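You operate a simulated robot arm through the tools that you are given. There is no shell and no other tool.

You run a simulated two-armed robot. Do the job below in one go: nothing can be reset, and whatever is moved stays where it is left.

## Task
Shut the melter down: stop it, feed dial to slow, heat dials off, main switch off and locked.
Fine: use the panel's stop button.

It is judged by the outcome, as a careful person would: the job done as asked, and still so three seconds after it is handed in. It fails if anything else is knocked over, pushed out of place, dropped, spilled or broken.

## Robot
Two 7-joint arms with two-finger parallel grippers on one trunk that stands fixed in place. Base frame: the origin is at the foot of the trunk, x ahead of it, y to its left, z up. Lengths are in cm, angles in rad, forces in N, time in s.
The left shoulder is at [5, 20.9, 119.6], the right one opposite. With the tool pointing down near the work surface each hand reaches from about 10 to 84 cm from the base axis, measured 20 degrees to its own side. Payload 4.4 kg a hand.
The tool frame of a hand sits at the grasp point between the pads (the TCP): z along the fingers, y along the line on which they close. The tips reach 2.3 cm beyond it. The gripper opens to 9.4 cm. The fingers are 3.8 cm wide and 1 cm thick; the gripper's body (5.4 by 9.6 cm) begins 3.9 cm behind the TCP.
Orientation is that of the tool frame in the base frame, as a unit quaternion [w, x, y, z]. With the fingers straight down and closing along the base's y, the tool's x points along the base's -x, its y along +y and its z along -z.

## Interface
- The arms move only by the tool drive_tool. It takes "left_plan", "right_plan" or both (then of equal length, played together; a hand with none holds still); each is a list of rows, each an object of numbers (a shift or turn left out is 0, a gripper value left out holds the last): "rx", "ry", "rz": the turn, a rotation vector about the base's x, y, z in rad; "tx", "ty", "tz": the shift along the base's x, y, z in cm; "claw": the opening, from 0 (shut) to 1 (fully open). In form: [{"rx": .., "ry": .., "rz": .., "tx": .., "ty": .., "tz": .., "claw": ..}, ...]. A call has 1 to 20 rows; each row is the pose to reach, as a shift and turn from the pose commanded when the call began. A row lasts 0.2 s, in which the tool goes at most 5 cm and 0.15 rad; a call with a longer step from one row to the next is refused whole, and so is a gripper value outside its range. Where a pose cannot be reached the arm comes as near as it can. A force on the tool above 80 N (or 10 N above the force at the start of the call, whichever is more), or a blocked arm, ends the call early, and 0.2 s more pass. The fingers move at their own pace (about 10.8 cm/s each) and stop on an object; they squeeze with about 40 N. The grip force told is the motor's: it shows also when the fingers shut on nothing. Time passes only in rows, and 0.2 s behind the last, so rows that repeat a pose let the fingers close. The reply holds the time, the measured pose of the TCP, the force on the tool along the base axes, the opening and the grip force, in the units named above and with some noise, with the torque about the TCP (base axes, N m) and any sound that the robot's microphone picked up.
- Cameras (640 x 400 px; columns grow to the right, rows downward): "scene" is now at [15.46, 3.33, 138.43]; the picture's right is [0.36, -0.93, 0.00], its down [-0.38, -0.15, -0.91] and it looks along [0.85, 0.33, -0.41] (base axes); focal length 259 px, centre (320, 200). "left" rides on the left gripper at [8.7, -1.6, -7.4] in its tool frame; the picture's right is [0.18, 0.98, 0.00], its down [-0.58, 0.11, -0.81] and it looks along [-0.79, 0.15, 0.59] (tool axes); focal length 243 px, centre (320, 200). "right" rides on the right gripper at [8.6, 1.6, -7.5] in its tool frame; the picture's right is [-0.18, 0.98, 0.00], its down [-0.58, -0.11, -0.81] and it looks along [-0.79, -0.15, 0.59] (tool axes); focal length 243 px, centre (320, 200). There is no depth. A picture from a camera that has moved, and an enlarged one, comes with that camera's place and axes in the base frame and with its lens.
- snapshot(camera): a new picture of that camera. The clock stands still meanwhile.
- raise_lower(by): slides the trunk up (or, below 0, down) by that many cm; the arms and the scene camera ride with it, the base frame stays. It gives what a move gives, with no picture.
- pan_tilt(pan, tilt): turns the head with the scene camera to pan (to the left, within 1.396 rad either way) and tilt (down, from -0.506 to 1.204), counted from straight ahead of the robot. It gives what a move gives.
- zoom(camera, box): a new picture of the part [left, top, right, bottom] of that camera's present view, enlarged. The clock stands still meanwhile.
- close_job(): hands the job in; it is judged then, once.

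Places have to be worked out from the pictures, the camera data and where the tool is seen. Open the grippers and draw the arms clear of the work before you hand the job in, unless the task says otherwise.

The tools are called after "Emit:" as a command line: name --argument value ..., lists and objects as JSON in quotes. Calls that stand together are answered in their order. drive_tool: Moves the arms, as the interface text tells. Its arguments: {"type":"object","properties":{"left_plan":{"type":"array","items":{"type":"object","properties":{"rx":{"type":"number"},"ry":{"type":"number"},"rz":{"type":"number"},"tx":{"type":"number"},"ty":{"type":"number"},"tz":{"type":"number"},"claw":{"type":"number"}}}},"right_plan":{"type":"array","items":{"type":"object","properties":{"rx":{"type":"number"},"ry":{"type":"number"},"rz":{"type":"number"},"tx":{"type":"number"},"ty":{"type":"number"},"tz":{"type":"number"},"claw":{"type":"number"}}}}},"required":[]} The other tools are called the same way: raise_lower (by) slides the trunk up or down; pan_tilt (pan, tilt) turns the head that bears the scene camera; snapshot (camera) takes a picture; zoom (camera, box) takes an enlarged picture of a part of a camera's view; close_job () hands the job in.

At the start:

```text
clock: 0.0
left_tool_pos: [46.28, 50.64, 129.94]
left_orientation: [0.0, -0.001, 1.0, 0.0]
left_contact_force: [-0.1, 0.1, 1.1]
left_wrist_torque: [0.01, 0.01, 0.01]
left_opening: 9.4
left_finger_force: 0.1
right_tool_pos: [50.99, 2.79, 123.3]
right_orientation: [0.0, 0.0, 1.0, 0.0]
right_contact_force: [-0.9, 0.6, -0.5]
right_wrist_torque: [-0.02, -0.01, 0.0]
right_opening: 9.4
right_finger_force: 0.0
trunk travel left (down, up): [-27.5, 28.8]
head pan, tilt: [0.365, 0.422]
```

scene: 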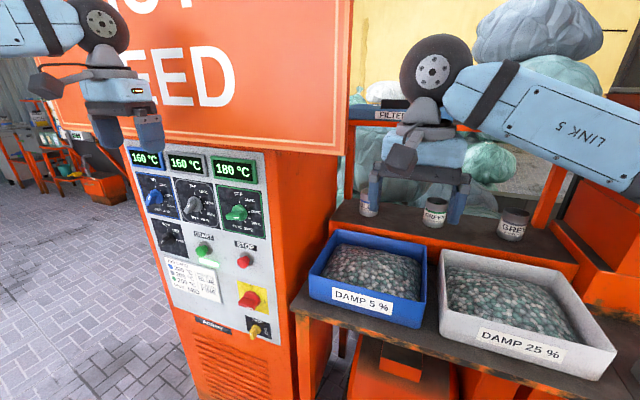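
right: 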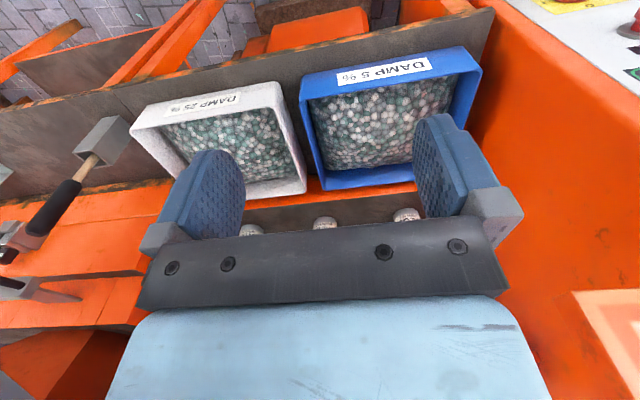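
left: 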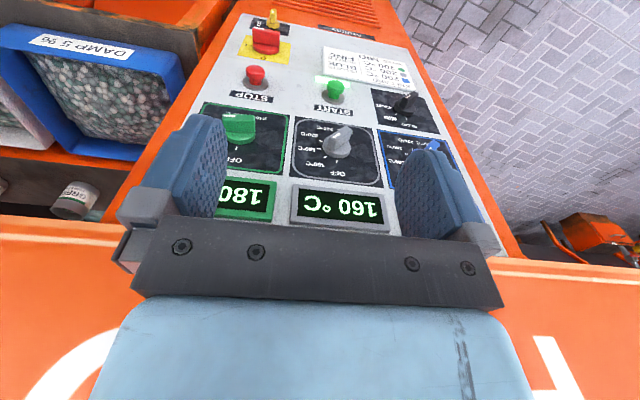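

The panel shows three heat dials (blue, grey, green), a black feed dial, start and stop buttons, a red-on-yellow main switch and a yellow item below it. I'll enlarge the panel to read the labels.

Emit:
zoom --camera "scene" --box '[120, 140, 280, 240]'

Emit:
zoom --camera "scene" --box '[140, 220, 300, 350]'

Emit:
zoom --camera "left" --box '[190, 0, 470, 200]'

```text
4.00 times, centred on (200, 190) of scene
camera zoom: at [15.46, 3.33, 138.43], right [0.36, -0.93, 0.0], down [-0.38, -0.15, -0.91], along [0.85, 0.33, -0.41], focal length 1035 px, centre (800, 240)
```

zoom: 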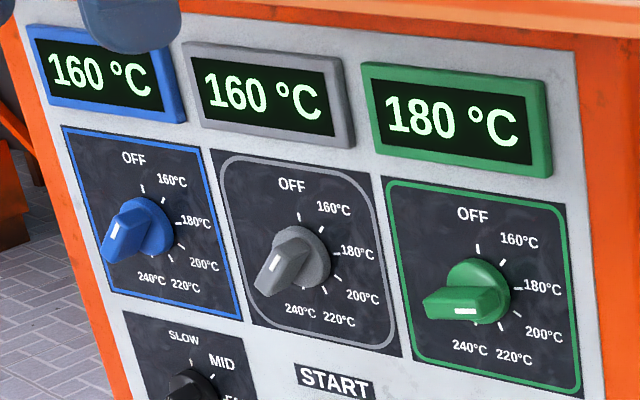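

```text
3.08 times, centred on (220, 285) of scene
camera zoom: at [15.46, 3.33, 138.43], right [0.36, -0.93, 0.0], down [-0.38, -0.15, -0.91], along [0.85, 0.33, -0.41], focal length 796 px, centre (628, -62)
```

zoom: 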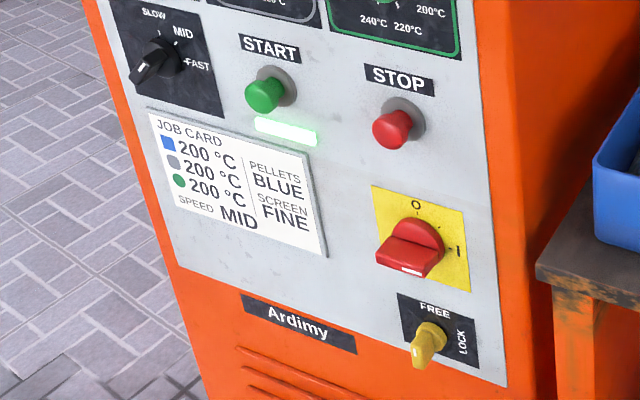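

```text
2.00 times, centred on (330, 100) of left
camera zoom: at [37.56, 49.13, 137.36], right [-0.18, 0.98, 0.0], down [0.58, 0.11, 0.81], along [0.79, 0.15, -0.59], focal length 485 px, centre (300, 400)
```

zoom: 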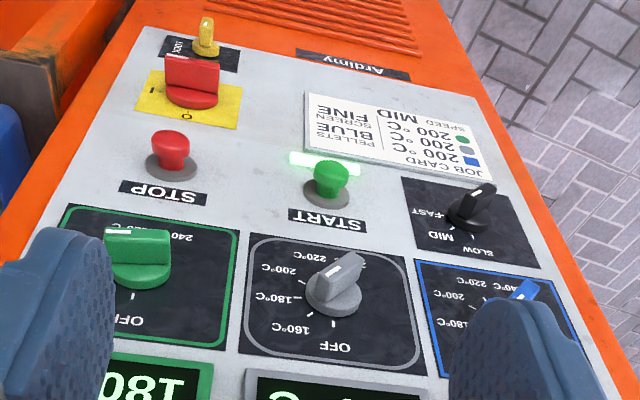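

The panel looks close to vertical, at about x = 61 cm. It runs from roughly y = 35 to 75, with the dials near z = 110, STOP near [60, 42, 95] and the main switch and lock below that. I'll tilt the left hand so its camera faces the panel squarely and the dials can be read.

Emit:
drive_tool --left_plan '[{"ry": -0.11, "tx": -1, "ty": 1, "tz": -2}, {"ry": -0.22, "tx": -2, "ty": 2, "tz": -4}, {"ry": -0.33, "tx": -3, "ty": 3, "tz": -6}, {"ry": -0.44, "tx": -4, "ty": 4, "tz": -8}, {"ry": -0.54, "tx": -5, "ty": 5, "tz": -10}, {"ry": -0.64, "tx": -6, "ty": 6, "tz": -12}, {"ry": -0.64, "tx": -6, "ty": 6, "tz": -12}]'

Emit:
snapshot --camera "left"

Emit:
snapshot --camera "scene"

```text
clock: 1.6
left_tool_pos: [40.27, 56.74, 117.72]
left_orientation: [0.314, -0.001, 0.949, 0.0]
left_contact_force: [0.5, -0.9, 0.4]
left_wrist_torque: [0.01, 0.01, -0.01]
left_opening: 9.41
left_finger_force: 0.0
right_tool_pos: [51.04, 2.94, 123.32]
right_orientation: [-0.001, 0.0, 1.0, 0.0]
right_contact_force: [-0.1, -0.5, 0.2]
right_wrist_torque: [-0.03, 0.01, 0.02]
right_opening: 9.4
right_finger_force: 0.1
trunk travel left (down, up): [-27.5, 28.8]
head pan, tilt: [0.365, 0.422]
```

```text
taken
camera left: at [28.91, 55.2, 118.6], right [-0.15, 0.98, -0.11], down [-0.02, 0.11, 0.99], along [0.99, 0.15, 0.0], focal length 243 px, centre (320, 200)
```

left: 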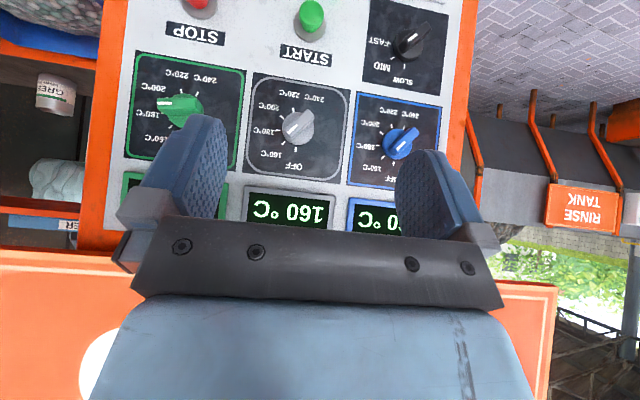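

```text
taken
camera scene: at [15.55, 3.41, 138.41], right [0.36, -0.93, 0.0], down [-0.38, -0.15, -0.91], along [0.85, 0.33, -0.41], focal length 259 px, centre (320, 200)
```

scene: 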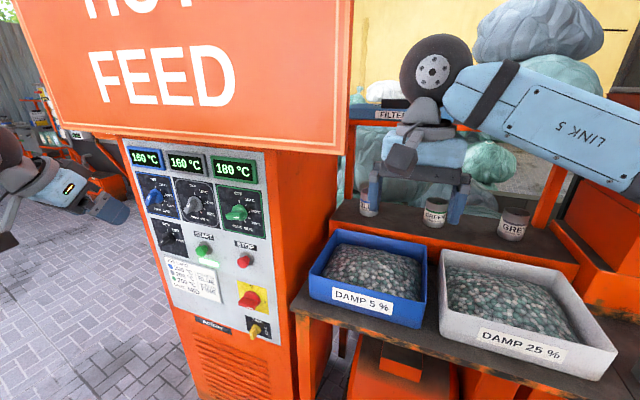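

The left camera now sees the panel nearly straight on, though upside down. I'll enlarge the dials and feed knob to read the pointers.

Emit:
zoom --camera "left" --box '[120, 40, 300, 200]'

Emit:
zoom --camera "left" --box '[240, 0, 460, 200]'

```text
2.50 times, centred on (210, 120) of left
camera zoom: at [28.91, 55.2, 118.6], right [-0.15, 0.98, -0.11], down [-0.02, 0.11, 0.99], along [0.99, 0.15, 0.0], focal length 606 px, centre (595, 400)
```

zoom: 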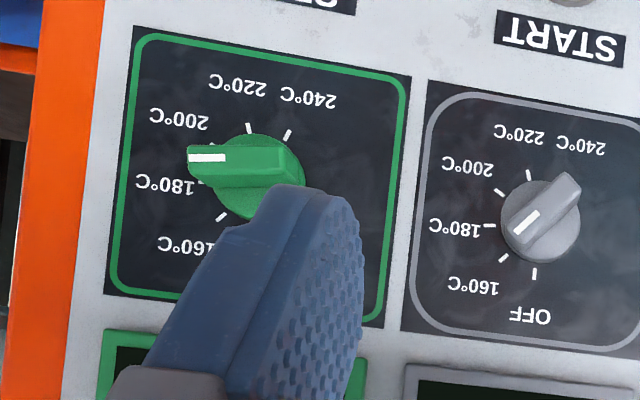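

```text
2.00 times, centred on (350, 100) of left
camera zoom: at [28.91, 55.2, 118.6], right [-0.15, 0.98, -0.11], down [-0.02, 0.11, 0.99], along [0.99, 0.15, 0.0], focal length 485 px, centre (260, 400)
```

zoom: 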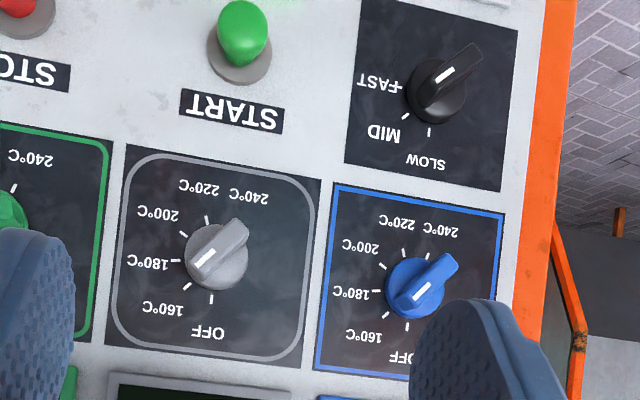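

Reading the panel: blue and grey heat dials are at 160, green at 180 and the feed at MID, with 40° between ticks. Each dial needs a counter-clockwise turn to the top. I estimate the dial centres at x≈61.3, z≈109.6, with y≈42.2 (green), 56.0 (grey) and 70.1 (blue), and the feed at y≈69.7, z≈96. I'll lower the hand to view the buttons, main switch and lock.

Emit:
drive_tool --left_plan '[{"ty": -2, "tz": -4}, {"ty": -4, "tz": -8}, {"ty": -5, "tz": -12}, {"ty": -6, "tz": -16}, {"ty": -7, "tz": -20}, {"ty": -7, "tz": -22}, {"ty": -7, "tz": -22}]'

Emit:
snapshot --camera "left"

Emit:
zoom --camera "left" --box '[160, 0, 400, 200]'

Emit:
snapshot --camera "scene"

```text
clock: 3.2
left_tool_pos: [40.42, 49.76, 95.89]
left_orientation: [0.314, -0.001, 0.949, 0.001]
left_contact_force: [-1.6, -0.1, 0.1]
left_wrist_torque: [0.03, 0.01, -0.02]
left_opening: 9.39
left_finger_force: 0.0
right_tool_pos: [51.05, 2.9, 123.22]
right_orientation: [0.0, 0.0, 1.0, 0.0]
right_contact_force: [0.1, 0.1, -0.2]
right_wrist_torque: [0.0, 0.03, 0.06]
right_opening: 9.4
right_finger_force: 0.1
trunk travel left (down, up): [-27.5, 28.8]
head pan, tilt: [0.365, 0.422]
```

```text
taken
camera left: at [28.94, 48.2, 96.63], right [-0.15, 0.98, -0.11], down [-0.02, 0.11, 0.99], along [0.99, 0.15, 0.0], focal length 243 px, centre (320, 200)
```

left: 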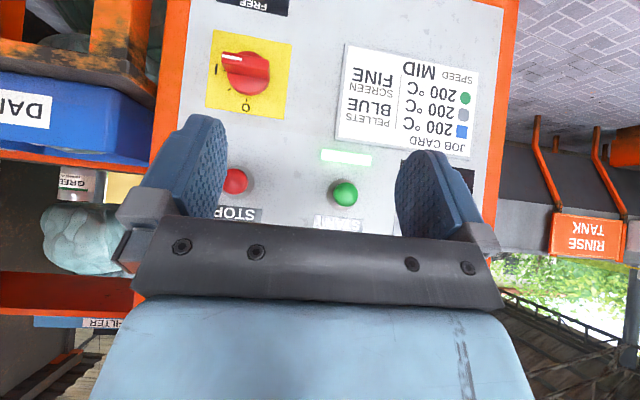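

```text
2.00 times, centred on (280, 100) of left
camera zoom: at [28.94, 48.2, 96.63], right [-0.15, 0.98, -0.11], down [-0.02, 0.11, 0.99], along [0.99, 0.15, 0.0], focal length 485 px, centre (400, 400)
```

zoom: 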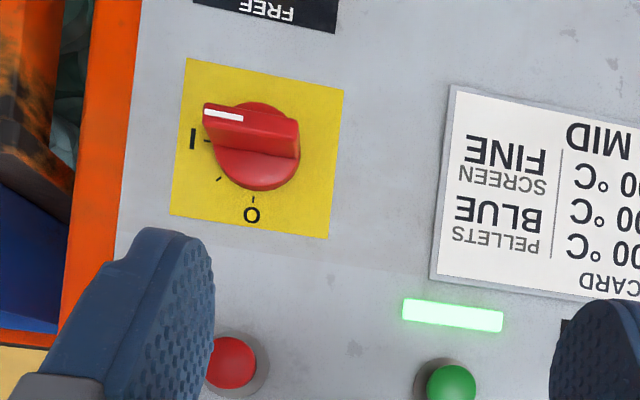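

```text
taken
camera scene: at [15.45, 3.31, 138.43], right [0.36, -0.93, 0.0], down [-0.38, -0.15, -0.91], along [0.85, 0.33, -0.41], focal length 259 px, centre (320, 200)
```

scene: 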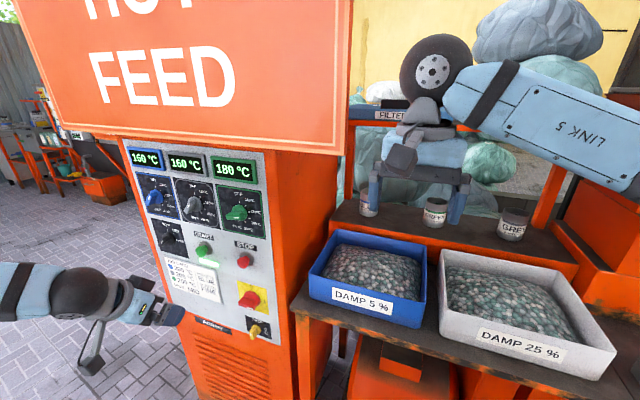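

STOP's centre comes out at about y 42.3, z 95.8, and the main switch at about y 42.1, z 82 pointing to I (90° clockwise from O). I'll point the fingers straight at the panel, shut them, and line up with STOP at a distance.

Emit:
drive_tool --left_plan '[{"ry": -0.13, "tx": 0, "ty": -1, "claw": 0}, {"ry": -0.26, "tx": 0, "ty": -2}, {"ry": -0.39, "tx": 0, "ty": -3}, {"ry": -0.52, "tx": 1, "ty": -4}, {"ry": -0.65, "tx": 2, "ty": -5}, {"ry": -0.78, "tx": 3, "ty": -6}, {"ry": -0.87, "tx": 3.72, "ty": -7}, {"ry": -0.931, "tx": 3.72, "ty": -7.4}, {"ry": -0.931, "tx": 3.72, "ty": -7.4}]'

Emit:
snapshot --camera "left"

Emit:
snapshot --camera "scene"

```text
clock: 5.2
left_tool_pos: [43.96, 42.09, 95.84]
left_orientation: [0.707, 0.001, 0.707, 0.0]
left_contact_force: [0.0, 0.1, 0.2]
left_wrist_torque: [0.0, -0.01, 0.01]
left_opening: 0.0
left_finger_force: 40.2
right_tool_pos: [51.17, 2.78, 123.39]
right_orientation: [0.0, 0.001, 1.0, -0.001]
right_contact_force: [0.3, -0.4, 1.6]
right_wrist_torque: [0.06, -0.01, -0.03]
right_opening: 9.43
right_finger_force: 0.0
trunk travel left (down, up): [-27.5, 28.8]
head pan, tilt: [0.365, 0.422]
```

```text
taken
camera left: at [36.45, 40.67, 87.19], right [0.0, 0.98, -0.19], down [-0.81, 0.11, 0.58], along [0.59, 0.15, 0.79], focal length 243 px, centre (320, 200)
```

left: 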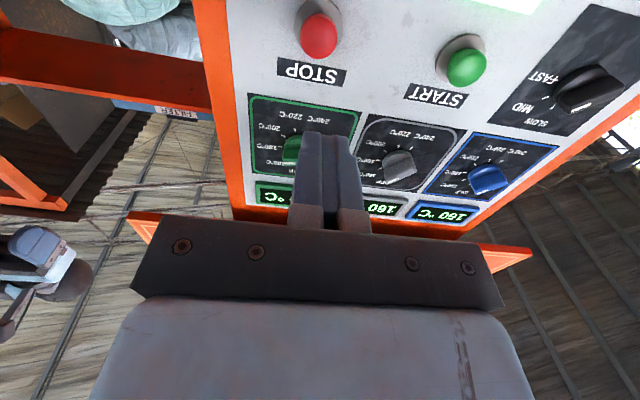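

```text
taken
camera scene: at [15.45, 3.32, 138.43], right [0.36, -0.93, 0.0], down [-0.38, -0.15, -0.91], along [0.85, 0.33, -0.41], focal length 259 px, centre (320, 200)
```

scene: 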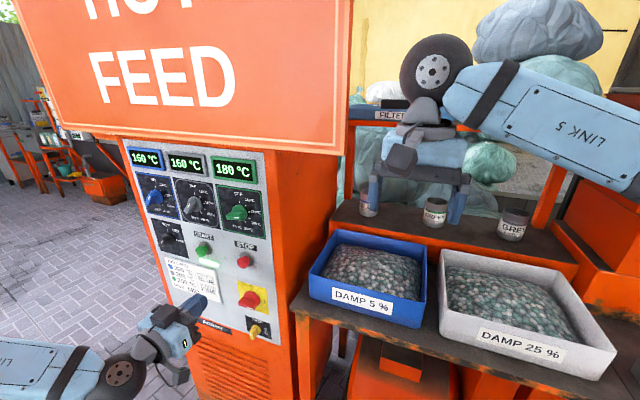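

STOP re-triangulates to about y 42.1, z 95.4, and the shut fingers are aligned with it. I'll advance to just short of the button and check.

Emit:
drive_tool --left_plan '[{"tx": 3, "tz": -0.3}, {"tx": 6, "tz": -0.3}, {"tx": 8.5, "tz": -0.3}, {"tx": 10, "tz": -0.3}, {"tx": 10.5, "tz": -0.3}]'

Emit:
snapshot --camera "left"

Emit:
zoom --camera "scene" --box '[120, 180, 320, 350]'

```text
clock: 6.4
left_tool_pos: [54.63, 42.19, 95.51]
left_orientation: [0.707, 0.0, 0.707, 0.0]
left_contact_force: [0.2, -0.4, -0.7]
left_wrist_torque: [-0.01, 0.0, 0.02]
left_opening: 0.0
left_finger_force: 40.1
right_tool_pos: [51.09, 2.86, 123.34]
right_orientation: [0.0, 0.0, 1.0, 0.0]
right_contact_force: [0.4, -0.5, -0.1]
right_wrist_torque: [-0.03, -0.02, 0.03]
right_opening: 9.42
right_finger_force: 0.0
trunk travel left (down, up): [-27.5, 28.8]
head pan, tilt: [0.365, 0.422]
```

```text
taken
camera left: at [47.06, 40.68, 86.98], right [0.0, 0.98, -0.18], down [-0.81, 0.11, 0.58], along [0.59, 0.15, 0.79], focal length 243 px, centre (320, 200)
```

left: 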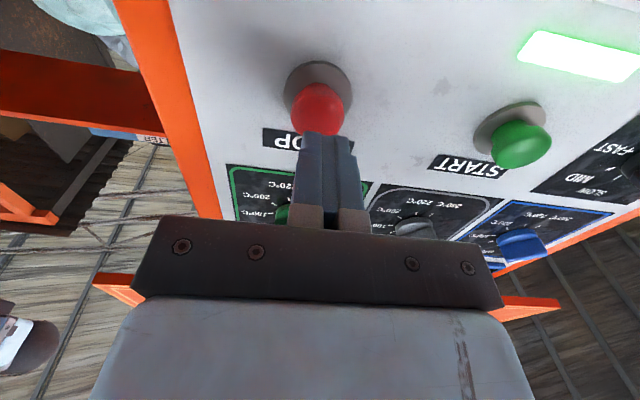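

```text
2.35 times, centred on (220, 265) of scene
camera zoom: at [15.46, 3.33, 138.43], right [0.36, -0.93, 0.0], down [-0.38, -0.15, -0.91], along [0.85, 0.33, -0.41], focal length 609 px, centre (555, 47)
```

zoom: 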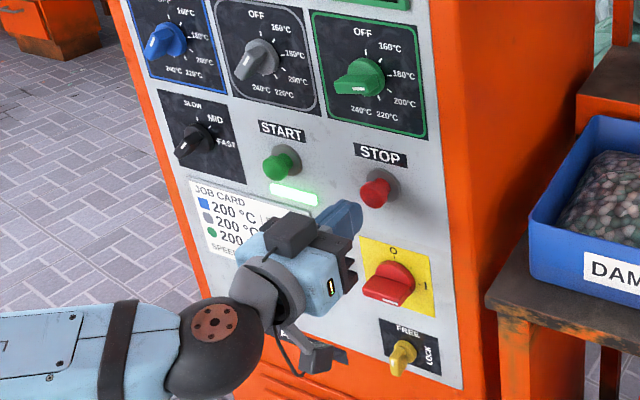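

The fingertips are right in front of STOP, whose cap I place at about [60, 42.1, 95.4]. I'll push forward slowly, watching the force and listening for a click.

Emit:
drive_tool --left_plan '[{"tx": 0.6, "tz": -0.2}, {"tx": 1.2, "tz": -0.2}, {"tx": 1.7, "tz": -0.2}, {"tx": 2.1, "tz": -0.2}, {"tx": 2.4, "tz": -0.2}, {"tx": 2.7, "tz": -0.2}, {"tx": 3.0, "tz": -0.2}]'

Emit:
snapshot --camera "left"

Emit:
zoom --camera "scene" --box '[160, 180, 320, 300]'

```text
clock: 8.0
left_tool_pos: [57.47, 42.17, 95.4]
left_orientation: [0.708, 0.0, 0.707, -0.001]
left_contact_force: [-10.5, 0.8, -1.5]
left_wrist_torque: [-0.14, 0.03, 0.0]
left_opening: 0.0
left_finger_force: 39.6
right_tool_pos: [51.09, 2.85, 123.33]
right_orientation: [0.001, 0.001, 1.0, 0.0]
right_contact_force: [-0.4, 0.1, -0.7]
right_wrist_torque: [0.02, 0.0, -0.01]
right_opening: 9.4
right_finger_force: 0.1
trunk travel left (down, up): [-27.5, 28.8]
head pan, tilt: [0.365, 0.422]
heard: click
```

```text
taken
camera left: at [49.9, 40.71, 86.75], right [0.0, 0.98, -0.19], down [-0.81, 0.11, 0.58], along [0.59, 0.15, 0.79], focal length 243 px, centre (320, 200)
```

left: 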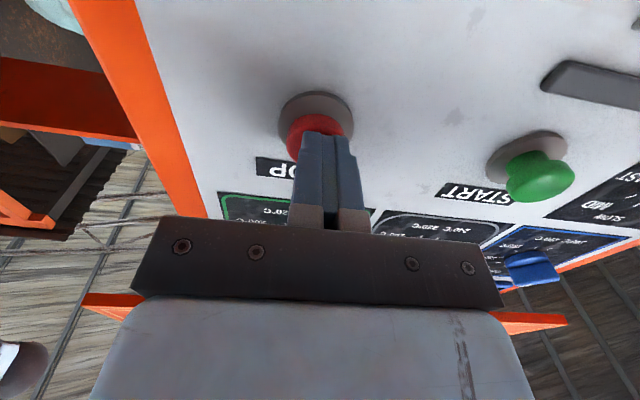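

```text
3.33 times, centred on (240, 240) of scene
camera zoom: at [15.33, 3.35, 138.44], right [0.36, -0.93, 0.0], down [-0.38, -0.15, -0.91], along [0.85, 0.33, -0.41], focal length 862 px, centre (587, 67)
```

zoom: 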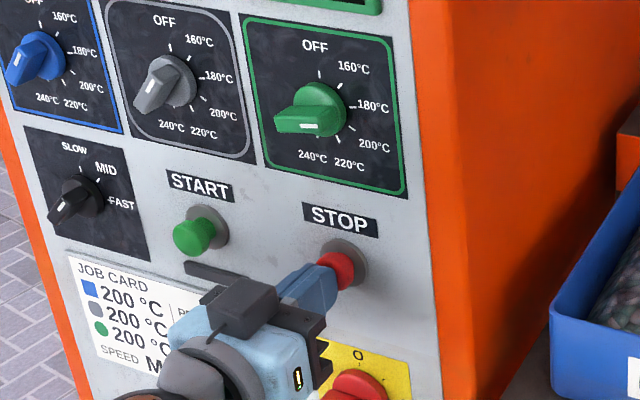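

A click was heard and the green running light has gone out, so the melter is stopped. I'll retract, roll the hand 40° to match the MID pointer, and line up in front of the feed dial with the fingers part open.

Emit:
drive_tool --left_plan '[{"tx": -2}, {"tx": -5}, {"tx": -9}, {"tx": -9.5, "ty": 4, "rx": 0.1, "claw": 0.45}, {"tx": -9.5, "ty": 8, "rx": 0.2}, {"tx": -9.5, "ty": 12, "rx": 0.3, "tz": 0.2}, {"tx": -9.5, "ty": 16, "rx": 0.4, "tz": 0.4}, {"tx": -9.5, "ty": 20, "rx": 0.5, "tz": 0.5}, {"tx": -9.5, "ty": 24, "rx": 0.6, "tz": 0.6}, {"tx": -9.5, "ty": 27.4, "rx": 0.698, "tz": 0.6}, {"tx": -9.5, "ty": 27.4, "rx": 0.698, "tz": 0.6}]'

Emit:
snapshot --camera "left"

Emit:
snapshot --camera "scene"

```text
clock: 10.4
left_tool_pos: [48.09, 69.87, 95.8]
left_orientation: [0.665, 0.242, 0.664, 0.242]
left_contact_force: [0.0, -0.6, -0.2]
left_wrist_torque: [0.03, 0.0, 0.01]
left_opening: 4.22
left_finger_force: 0.3
right_tool_pos: [51.05, 2.82, 123.29]
right_orientation: [0.001, 0.0, 1.0, 0.0]
right_contact_force: [-0.7, 0.0, -0.2]
right_wrist_torque: [0.03, 0.03, -0.03]
right_opening: 9.38
right_finger_force: 0.0
trunk travel left (down, up): [-27.5, 28.8]
head pan, tilt: [0.365, 0.422]
```

```text
taken
camera left: at [40.5, 74.35, 88.21], right [0.0, 0.87, 0.49], down [-0.81, -0.29, 0.51], along [0.59, -0.4, 0.7], focal length 243 px, centre (320, 200)
```

left: 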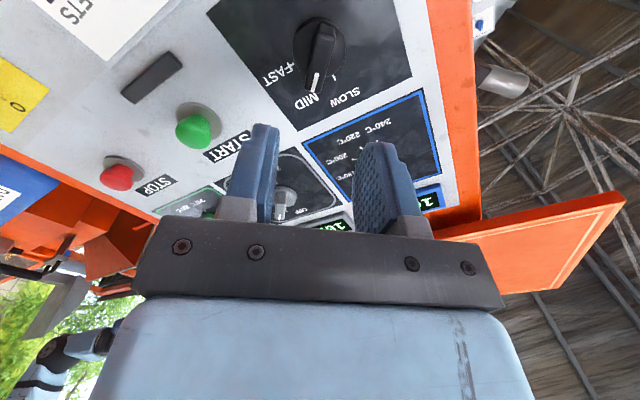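

```text
taken
camera scene: at [15.45, 3.3, 138.43], right [0.36, -0.93, 0.0], down [-0.38, -0.15, -0.91], along [0.85, 0.33, -0.41], focal length 259 px, centre (320, 200)
```

scene: 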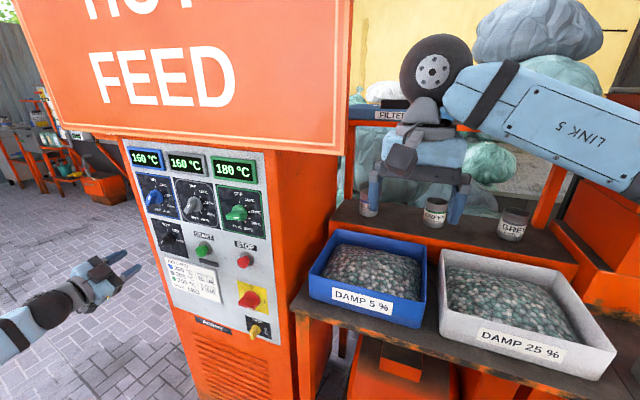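

The black feed knob sits on the image column of the grip axis and its bar matches the hand's roll. Its centre is near y 69.9, z 95.8, so I'll advance to just short of the knob and look again.

Emit:
drive_tool --left_plan '[{"tx": 3}, {"tx": 5.5}, {"tx": 7}, {"tx": 7.8}, {"tx": 7.8}]'

Emit:
snapshot --camera "left"

Emit:
zoom --camera "scene" --box '[100, 180, 260, 300]'

```text
clock: 11.6
left_tool_pos: [55.93, 69.78, 95.87]
left_orientation: [0.665, 0.242, 0.665, 0.241]
left_contact_force: [-0.2, 1.2, -0.4]
left_wrist_torque: [0.0, -0.02, 0.03]
left_opening: 4.23
left_finger_force: 0.1
right_tool_pos: [51.0, 2.92, 123.37]
right_orientation: [0.0, 0.001, 1.0, 0.0]
right_contact_force: [0.1, 0.4, 0.8]
right_wrist_torque: [-0.01, -0.01, 0.03]
right_opening: 9.4
right_finger_force: 0.1
trunk travel left (down, up): [-27.5, 28.8]
head pan, tilt: [0.365, 0.422]
```

```text
taken
camera left: at [48.37, 74.22, 88.29], right [0.0, 0.87, 0.49], down [-0.81, -0.29, 0.52], along [0.59, -0.39, 0.7], focal length 243 px, centre (320, 200)
```

left: 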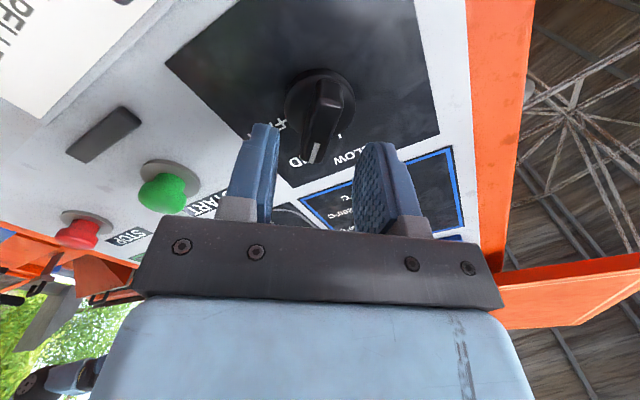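

```text
3.33 times, centred on (180, 240) of scene
camera zoom: at [15.45, 3.32, 138.43], right [0.36, -0.93, 0.0], down [-0.38, -0.15, -0.91], along [0.85, 0.33, -0.41], focal length 862 px, centre (787, 67)
```

zoom: 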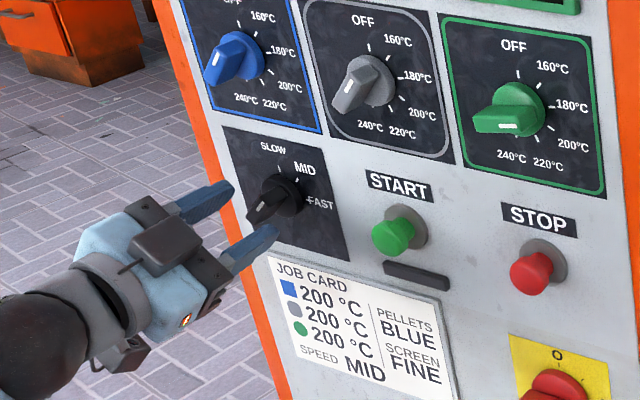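

I'll enlarge this close view to fix the knob's axis precisely relative to the grip axis before closing on it.

Emit:
zoom --camera "left" --box '[240, 30, 440, 180]'

```text
2.67 times, centred on (340, 105) of left
camera zoom: at [48.37, 74.22, 88.29], right [0.0, 0.87, 0.49], down [-0.81, -0.29, 0.52], along [0.59, -0.39, 0.7], focal length 647 px, centre (267, 453)
```

zoom: 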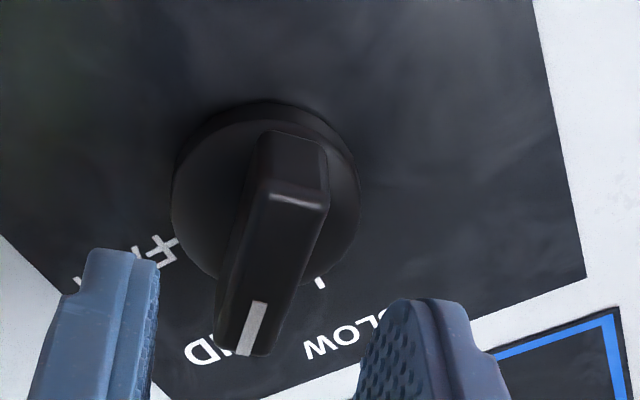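

The bar's depth is still uncertain, between x of about 58.5 and 59.7. I'll back off 5 cm and take a matching enlarged view to get a proper parallax measurement.

Emit:
drive_tool --left_plan '[{"tx": -2.5}, {"tx": -5}, {"tx": -5}, {"tx": -5}]'

Emit:
zoom --camera "left" --box '[240, 0, 440, 150]'

```text
clock: 12.6
left_tool_pos: [50.73, 69.53, 96.04]
left_orientation: [0.665, 0.242, 0.664, 0.241]
left_contact_force: [-0.8, -0.3, -0.1]
left_wrist_torque: [0.01, 0.0, 0.02]
left_opening: 4.24
left_finger_force: 0.0
right_tool_pos: [51.08, 2.8, 123.33]
right_orientation: [0.0, 0.0, 1.0, -0.001]
right_contact_force: [-0.4, -0.2, 0.1]
right_wrist_torque: [0.02, 0.01, 0.02]
right_opening: 9.4
right_finger_force: 0.0
trunk travel left (down, up): [-27.5, 28.8]
head pan, tilt: [0.365, 0.422]
```

```text
2.67 times, centred on (340, 75) of left
camera zoom: at [43.17, 73.92, 88.38], right [0.0, 0.87, 0.49], down [-0.81, -0.29, 0.52], along [0.59, -0.4, 0.7], focal length 647 px, centre (267, 533)
```

zoom: 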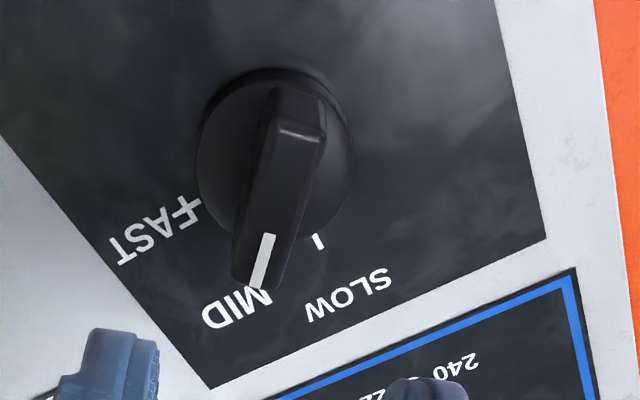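

Position readings carry about 0.15 cm of noise, so parallax alone isn't enough. Scene and wrist triangulation together put the bar front at x≈58.8 and the axis near y 70.0, z 95.5, with the pointer about 45° clockwise. I'll straddle the bar with the open fingers and then judge alignment from the pictures.

Emit:
drive_tool --left_plan '[{"tx": 2.5, "ty": 0.2, "tz": -0.3, "rx": 0.04}, {"tx": 4.5, "ty": 0.36, "tz": -0.5, "rx": 0.07}, {"tx": 5.7, "ty": 0.36, "tz": -0.5, "rx": 0.07}, {"tx": 6.3, "ty": 0.36, "tz": -0.5, "rx": 0.07}, {"tx": 6.6, "ty": 0.36, "tz": -0.5, "rx": 0.07}, {"tx": 6.6, "ty": 0.36, "tz": -0.5, "rx": 0.07}]'

Emit:
zoom --camera "left" --box '[220, 50, 420, 200]'

Emit:
zoom --camera "scene" --box '[120, 200, 220, 270]'

```text
clock: 14.0
left_tool_pos: [57.44, 70.13, 95.56]
left_orientation: [0.656, 0.265, 0.655, 0.266]
left_contact_force: [-0.3, -0.1, 0.4]
left_wrist_torque: [-0.02, 0.04, -0.01]
left_opening: 4.23
left_finger_force: 0.0
right_tool_pos: [51.01, 2.99, 123.37]
right_orientation: [0.0, 0.0, 1.0, 0.0]
right_contact_force: [-0.4, -1.1, 0.0]
right_wrist_torque: [0.03, -0.01, 0.0]
right_opening: 9.37
right_finger_force: 0.1
trunk travel left (down, up): [-27.5, 28.8]
head pan, tilt: [0.365, 0.422]
```

```text
2.67 times, centred on (320, 125) of left
camera zoom: at [49.88, 75.02, 88.21], right [0.0, 0.84, 0.55], down [-0.81, -0.33, 0.49], along [0.59, -0.44, 0.67], focal length 647 px, centre (320, 400)
```

zoom: 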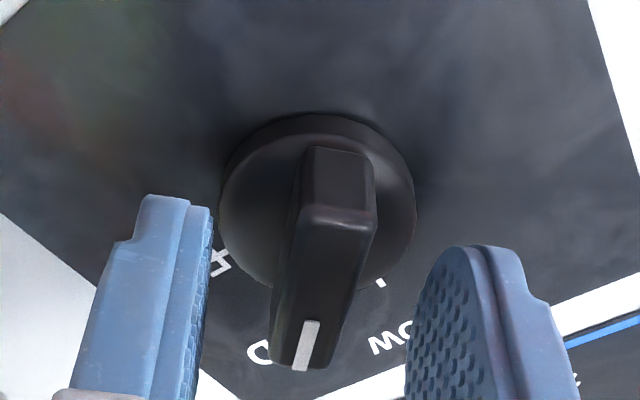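

```text
5.71 times, centred on (170, 235) of scene
camera zoom: at [15.45, 3.33, 138.43], right [0.36, -0.93, 0.0], down [-0.38, -0.15, -0.91], along [0.85, 0.33, -0.41], focal length 1478 px, centre (1177, 0)
```

zoom: 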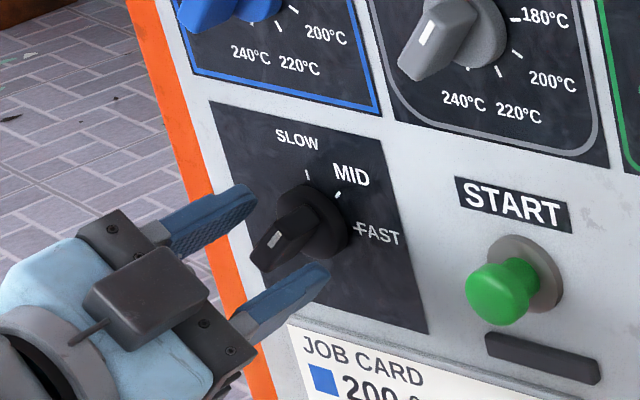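

Both views show the knob bar centred between the fingers and well aligned, with the pointer at about 45°. I'll go 0.4 cm deeper, trim the roll slightly and close on the bar.

Emit:
drive_tool --left_plan '[{"tx": 0.4, "rx": 0.017}, {"tx": 0.4, "rx": 0.017, "claw": 0.2}, {"tx": 0.4, "rx": 0.017, "claw": 0}, {"tx": 0.4, "rx": 0.017, "claw": 0}, {"tx": 0.4, "rx": 0.017, "claw": 0}]'

Emit:
zoom --camera "left" --box '[220, 50, 420, 200]'

Emit:
zoom --camera "scene" --box '[120, 200, 220, 270]'

```text
clock: 15.2
left_tool_pos: [57.69, 69.98, 95.49]
left_orientation: [0.653, 0.269, 0.654, 0.271]
left_contact_force: [-0.9, 0.3, -0.5]
left_wrist_torque: [-0.02, 0.42, 0.41]
left_opening: 1.41
left_finger_force: 44.8
right_tool_pos: [50.96, 2.94, 123.3]
right_orientation: [0.0, 0.001, 1.0, 0.0]
right_contact_force: [1.0, 0.2, -0.3]
right_wrist_torque: [-0.05, 0.03, 0.0]
right_opening: 9.39
right_finger_force: 0.0
trunk travel left (down, up): [-27.5, 28.8]
head pan, tilt: [0.365, 0.422]
```

```text
2.67 times, centred on (320, 125) of left
camera zoom: at [50.25, 75.1, 88.25], right [0.0, 0.83, 0.56], down [-0.81, -0.33, 0.49], along [0.59, -0.45, 0.67], focal length 647 px, centre (320, 400)
```

zoom: 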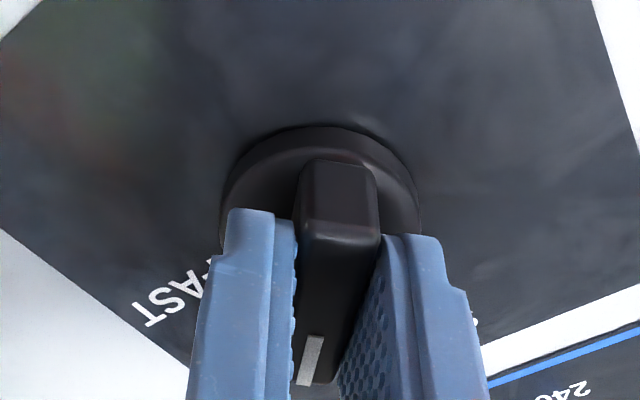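

```text
5.71 times, centred on (170, 235) of scene
camera zoom: at [15.46, 3.34, 138.43], right [0.36, -0.93, 0.0], down [-0.38, -0.15, -0.91], along [0.85, 0.33, -0.41], focal length 1478 px, centre (1177, 0)
```

zoom: 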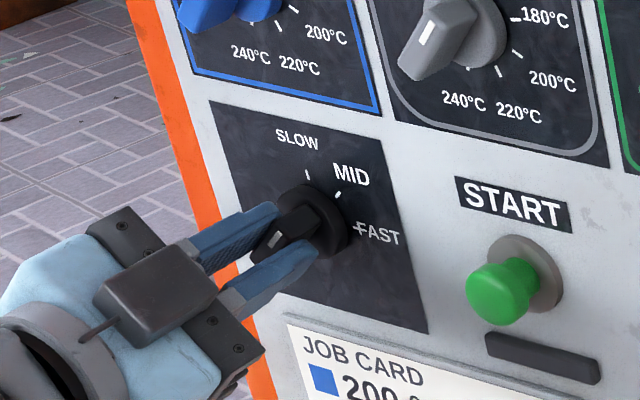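

The bar is gripped (1.41 cm opening, low side force). I'll turn counter-clockwise about the knob axis in small steps, halfway first, and check forces.

Emit:
drive_tool --left_plan '[{"rx": -0.08}, {"rx": -0.16}, {"rx": -0.24}, {"rx": -0.32}, {"rx": -0.4}]'

Emit:
zoom --camera "scene" --box '[120, 200, 220, 270]'

```text
clock: 16.4
left_tool_pos: [57.8, 69.98, 95.52]
left_orientation: [0.694, 0.134, 0.694, 0.135]
left_contact_force: [-5.5, -0.6, -3.6]
left_wrist_torque: [0.03, 0.89, 0.4]
left_opening: 1.41
left_finger_force: 44.9
right_tool_pos: [50.98, 2.82, 123.47]
right_orientation: [0.0, 0.0, 1.0, 0.0]
right_contact_force: [-0.6, 0.4, 0.6]
right_wrist_torque: [-0.01, 0.03, -0.03]
right_opening: 9.4
right_finger_force: 0.0
trunk travel left (down, up): [-27.5, 28.8]
head pan, tilt: [0.365, 0.422]
```

```text
5.71 times, centred on (170, 235) of scene
camera zoom: at [15.43, 3.36, 138.43], right [0.36, -0.93, 0.0], down [-0.38, -0.15, -0.91], along [0.85, 0.33, -0.41], focal length 1478 px, centre (1177, 0)
```

zoom: 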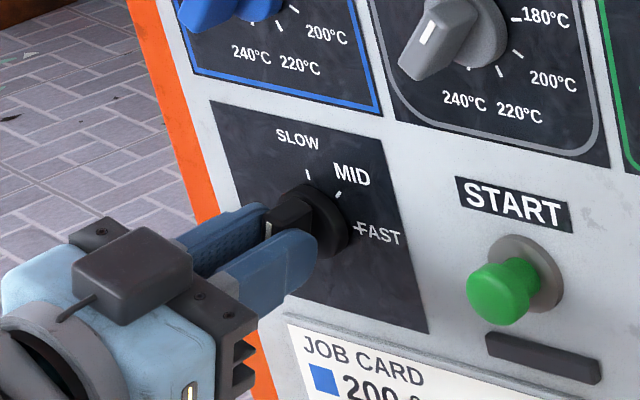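

The knob turns with the hand and forces stay low. I'll complete the turn until the bar is vertical at SLOW.

Emit:
drive_tool --left_plan '[{"rx": -0.08}, {"rx": -0.16}, {"rx": -0.24}, {"rx": -0.32}, {"rx": -0.385}, {"rx": -0.385}]'

Emit:
zoom --camera "scene" --box '[120, 200, 220, 270]'

Emit:
snapshot --camera "left"

```text
clock: 17.8
left_tool_pos: [57.8, 70.02, 95.51]
left_orientation: [0.707, -0.001, 0.707, 0.0]
left_contact_force: [-7.4, 0.4, -2.2]
left_wrist_torque: [0.09, 0.59, 0.0]
left_opening: 1.37
left_finger_force: 44.8
right_tool_pos: [50.97, 2.85, 123.4]
right_orientation: [0.0, -0.001, 1.0, 0.0]
right_contact_force: [-0.1, -0.1, 0.1]
right_wrist_torque: [0.01, 0.02, -0.01]
right_opening: 9.39
right_finger_force: 0.1
trunk travel left (down, up): [-27.5, 28.8]
head pan, tilt: [0.365, 0.422]
```

```text
5.71 times, centred on (170, 235) of scene
camera zoom: at [15.4, 3.35, 138.43], right [0.36, -0.93, 0.0], down [-0.38, -0.15, -0.91], along [0.85, 0.33, -0.41], focal length 1478 px, centre (1177, 0)
```

zoom: 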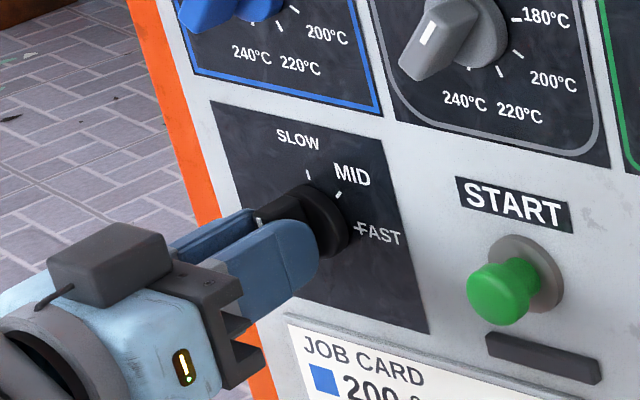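

```text
taken
camera left: at [50.26, 68.49, 86.86], right [0.0, 0.98, -0.19], down [-0.81, 0.11, 0.58], along [0.59, 0.15, 0.79], focal length 243 px, centre (320, 200)
```

left: 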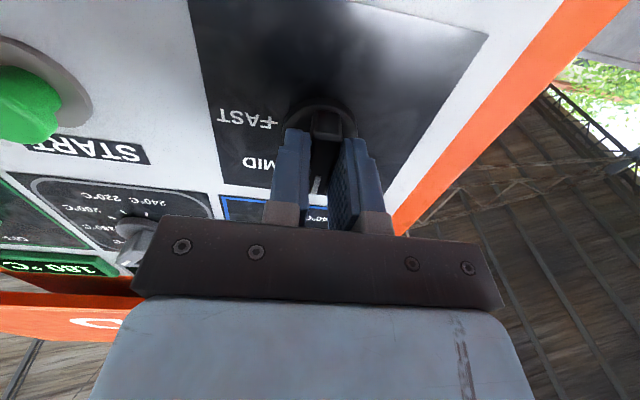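

The bar now reads vertical. I'll open the fingers, back away and check the feed dial.

Emit:
drive_tool --left_plan '[{"claw": 0.3}, {"claw": 0.45}, {"claw": 0.45}, {"tx": -2}, {"tx": -5}, {"tx": -9}, {"tx": -9}]'

Emit:
zoom --camera "scene" --box '[120, 200, 220, 270]'

Emit:
snapshot --camera "left"

```text
clock: 19.4
left_tool_pos: [48.83, 70.18, 95.46]
left_orientation: [0.707, 0.0, 0.707, -0.001]
left_contact_force: [0.8, 0.5, -0.3]
left_wrist_torque: [-0.01, 0.0, -0.03]
left_opening: 4.24
left_finger_force: 0.1
right_tool_pos: [51.16, 2.85, 123.29]
right_orientation: [0.0, 0.0, 1.0, 0.0]
right_contact_force: [-0.5, 0.4, 0.2]
right_wrist_torque: [0.01, 0.01, 0.0]
right_opening: 9.39
right_finger_force: 0.0
trunk travel left (down, up): [-27.5, 28.8]
head pan, tilt: [0.365, 0.422]
```

```text
5.71 times, centred on (170, 235) of scene
camera zoom: at [15.53, 3.35, 138.42], right [0.36, -0.93, 0.0], down [-0.38, -0.15, -0.91], along [0.85, 0.33, -0.41], focal length 1478 px, centre (1177, 0)
```

zoom: 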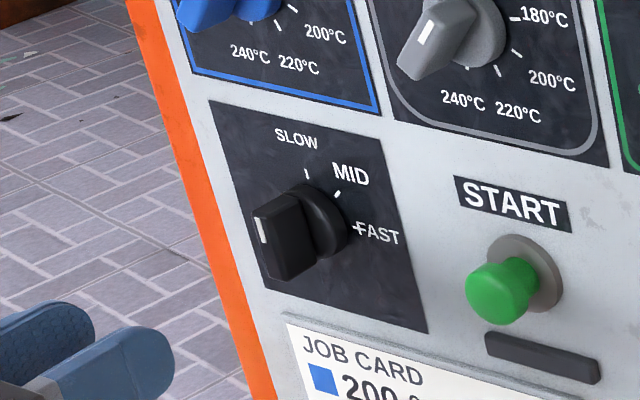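

```text
taken
camera left: at [41.28, 68.63, 86.77], right [0.0, 0.98, -0.18], down [-0.81, 0.11, 0.58], along [0.59, 0.15, 0.79], focal length 243 px, centre (320, 200)
```

left: 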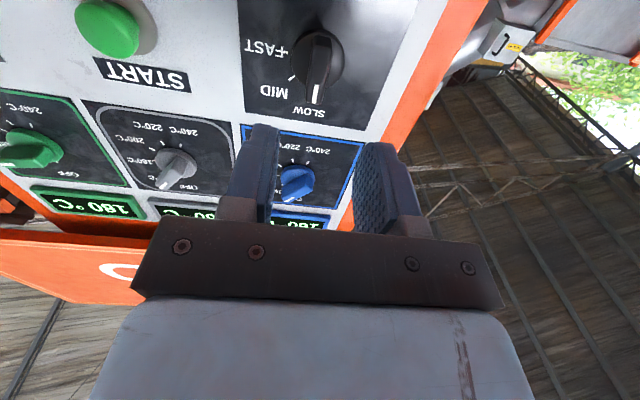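

The feed dial now points to SLOW. Next is the blue heat dial, centred near y 70.1, z 109.4 and pointing 40° clockwise at 160; I'll move in front of it with a 40° roll.

Emit:
drive_tool --left_plan '[{"tz": 3, "rx": 0.14}, {"tz": 6.5, "rx": 0.28}, {"tz": 10, "rx": 0.42}, {"tz": 13, "rx": 0.56, "tx": 1, "ty": 0.1}, {"tz": 13.9, "rx": 0.698, "tx": 2, "ty": 0.1}, {"tz": 13.9, "rx": 0.698, "tx": 2, "ty": 0.1}, {"tz": 13.9, "rx": 0.698, "tx": 2, "ty": 0.1}]'

Emit:
zoom --camera "left" --box '[220, 0, 420, 150]'

Emit:
snapshot --camera "scene"

```text
clock: 21.0
left_tool_pos: [50.74, 70.07, 109.39]
left_orientation: [0.664, 0.243, 0.665, 0.241]
left_contact_force: [-0.4, 0.7, 0.3]
left_wrist_torque: [0.01, -0.01, 0.0]
left_opening: 4.21
left_finger_force: 0.0
right_tool_pos: [51.04, 2.85, 123.33]
right_orientation: [0.001, 0.0, 1.0, 0.0]
right_contact_force: [0.6, -0.6, -0.1]
right_wrist_torque: [-0.01, 0.01, -0.01]
right_opening: 9.41
right_finger_force: 0.1
trunk travel left (down, up): [-27.5, 28.8]
head pan, tilt: [0.365, 0.422]
```

```text
2.67 times, centred on (320, 75) of left
camera zoom: at [43.18, 74.52, 101.7], right [0.0, 0.87, 0.49], down [-0.81, -0.29, 0.52], along [0.59, -0.4, 0.7], focal length 647 px, centre (320, 533)
```

zoom: 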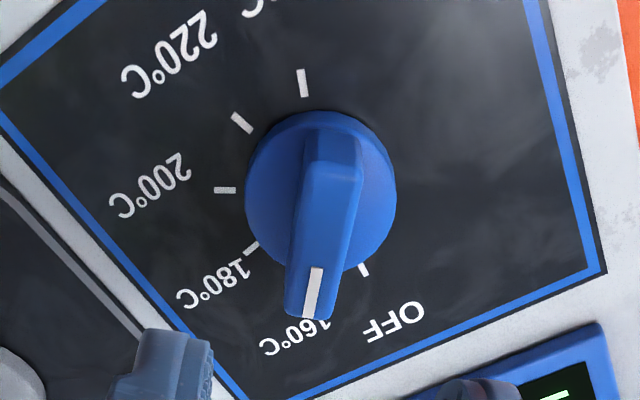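

```text
taken
camera scene: at [15.46, 3.33, 138.43], right [0.36, -0.93, 0.0], down [-0.38, -0.15, -0.91], along [0.85, 0.33, -0.41], focal length 259 px, centre (320, 200)
```

scene: 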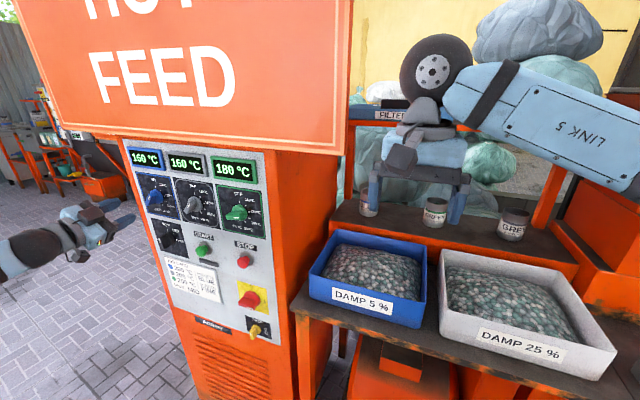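

The blue knob is centred on the grip axis and its bar matches the 40° roll. I'll advance to straddle it and close.

Emit:
drive_tool --left_plan '[{"tx": 2.5}, {"tx": 4.5}, {"tx": 5.7}, {"tx": 6.4}, {"tx": 6.9}, {"tx": 6.9}]'

Emit:
zoom --camera "left" --box '[220, 50, 420, 200]'

Emit:
zoom --camera "scene" --box '[110, 150, 230, 230]'

```text
clock: 22.4
left_tool_pos: [57.75, 70.17, 109.35]
left_orientation: [0.665, 0.241, 0.665, 0.241]
left_contact_force: [-0.7, 0.3, -0.3]
left_wrist_torque: [0.0, -0.04, 0.0]
left_opening: 4.24
left_finger_force: 0.0
right_tool_pos: [51.0, 2.8, 123.32]
right_orientation: [0.0, 0.001, 1.0, 0.0]
right_contact_force: [-0.3, 0.9, 0.3]
right_wrist_torque: [0.03, 0.01, -0.03]
right_opening: 9.41
right_finger_force: 0.0
trunk travel left (down, up): [-27.5, 28.8]
head pan, tilt: [0.365, 0.422]
```

```text
2.67 times, centred on (320, 125) of left
camera zoom: at [50.26, 74.54, 101.72], right [0.0, 0.87, 0.49], down [-0.81, -0.29, 0.52], along [0.59, -0.39, 0.7], focal length 647 px, centre (320, 400)
```

zoom: 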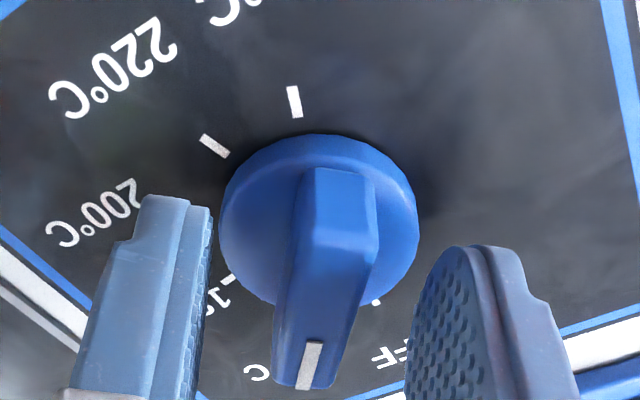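

```text
5.00 times, centred on (170, 190) of scene
camera zoom: at [15.45, 3.33, 138.43], right [0.36, -0.93, 0.0], down [-0.38, -0.15, -0.91], along [0.85, 0.33, -0.41], focal length 1294 px, centre (1070, 250)
```

zoom: 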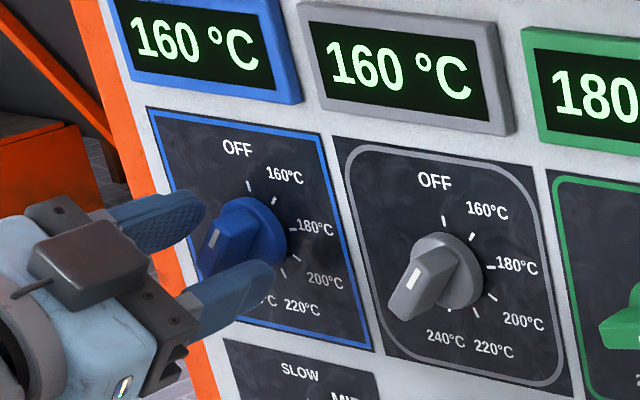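

The blue bar sits between the pads just as the feed bar did. I'll close on it and turn it 40° counter-clockwise to vertical.

Emit:
drive_tool --left_plan '[{"claw": 0.2}, {"claw": 0}, {"claw": 0}, {"claw": 0}, {"rx": -0.08}, {"rx": -0.16}, {"rx": -0.24}, {"rx": -0.32}, {"rx": -0.4}, {"rx": -0.48}, {"rx": -0.56}, {"rx": -0.64}, {"rx": -0.698}, {"rx": -0.698}]'

Emit:
zoom --camera "scene" --box '[110, 150, 230, 230]'

Emit:
zoom --camera "left" --box '[220, 50, 420, 200]'

```text
clock: 25.4
left_tool_pos: [57.64, 70.06, 109.35]
left_orientation: [0.707, -0.001, 0.708, 0.0]
left_contact_force: [4.8, -11.3, -6.4]
left_wrist_torque: [0.14, -1.25, -0.18]
left_opening: 1.38
left_finger_force: 44.6
right_tool_pos: [51.03, 2.85, 123.23]
right_orientation: [-0.001, 0.0, 1.0, 0.001]
right_contact_force: [-0.3, 0.0, 1.0]
right_wrist_torque: [0.03, 0.0, 0.0]
right_opening: 9.4
right_finger_force: 0.1
trunk travel left (down, up): [-27.5, 28.8]
head pan, tilt: [0.365, 0.422]
```

```text
5.00 times, centred on (170, 190) of scene
camera zoom: at [15.57, 3.25, 138.41], right [0.36, -0.93, 0.0], down [-0.38, -0.15, -0.91], along [0.85, 0.33, -0.41], focal length 1294 px, centre (1070, 250)
```

zoom: 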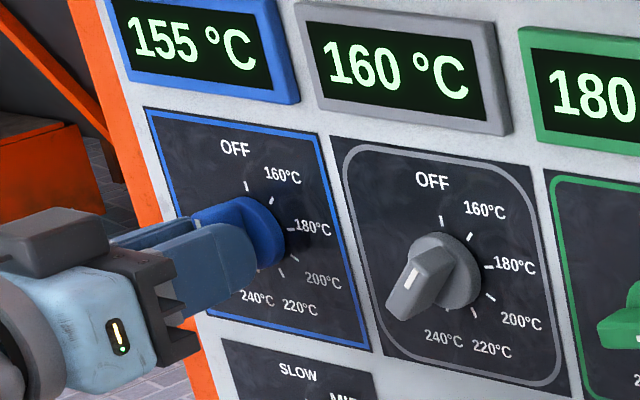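

```text
2.67 times, centred on (320, 125) of left
camera zoom: at [50.24, 68.5, 100.72], right [0.0, 0.98, -0.19], down [-0.81, 0.11, 0.58], along [0.59, 0.15, 0.79], focal length 647 px, centre (320, 400)
```

zoom: 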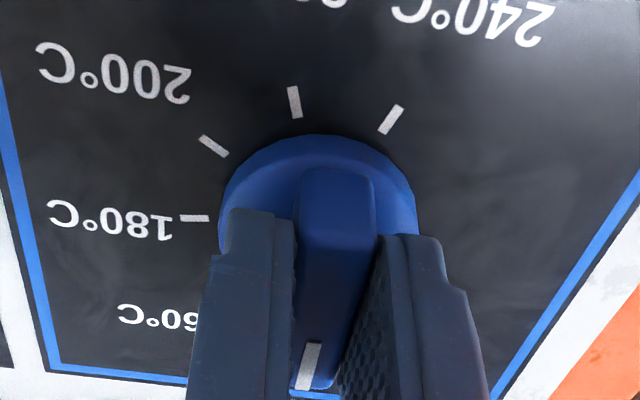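

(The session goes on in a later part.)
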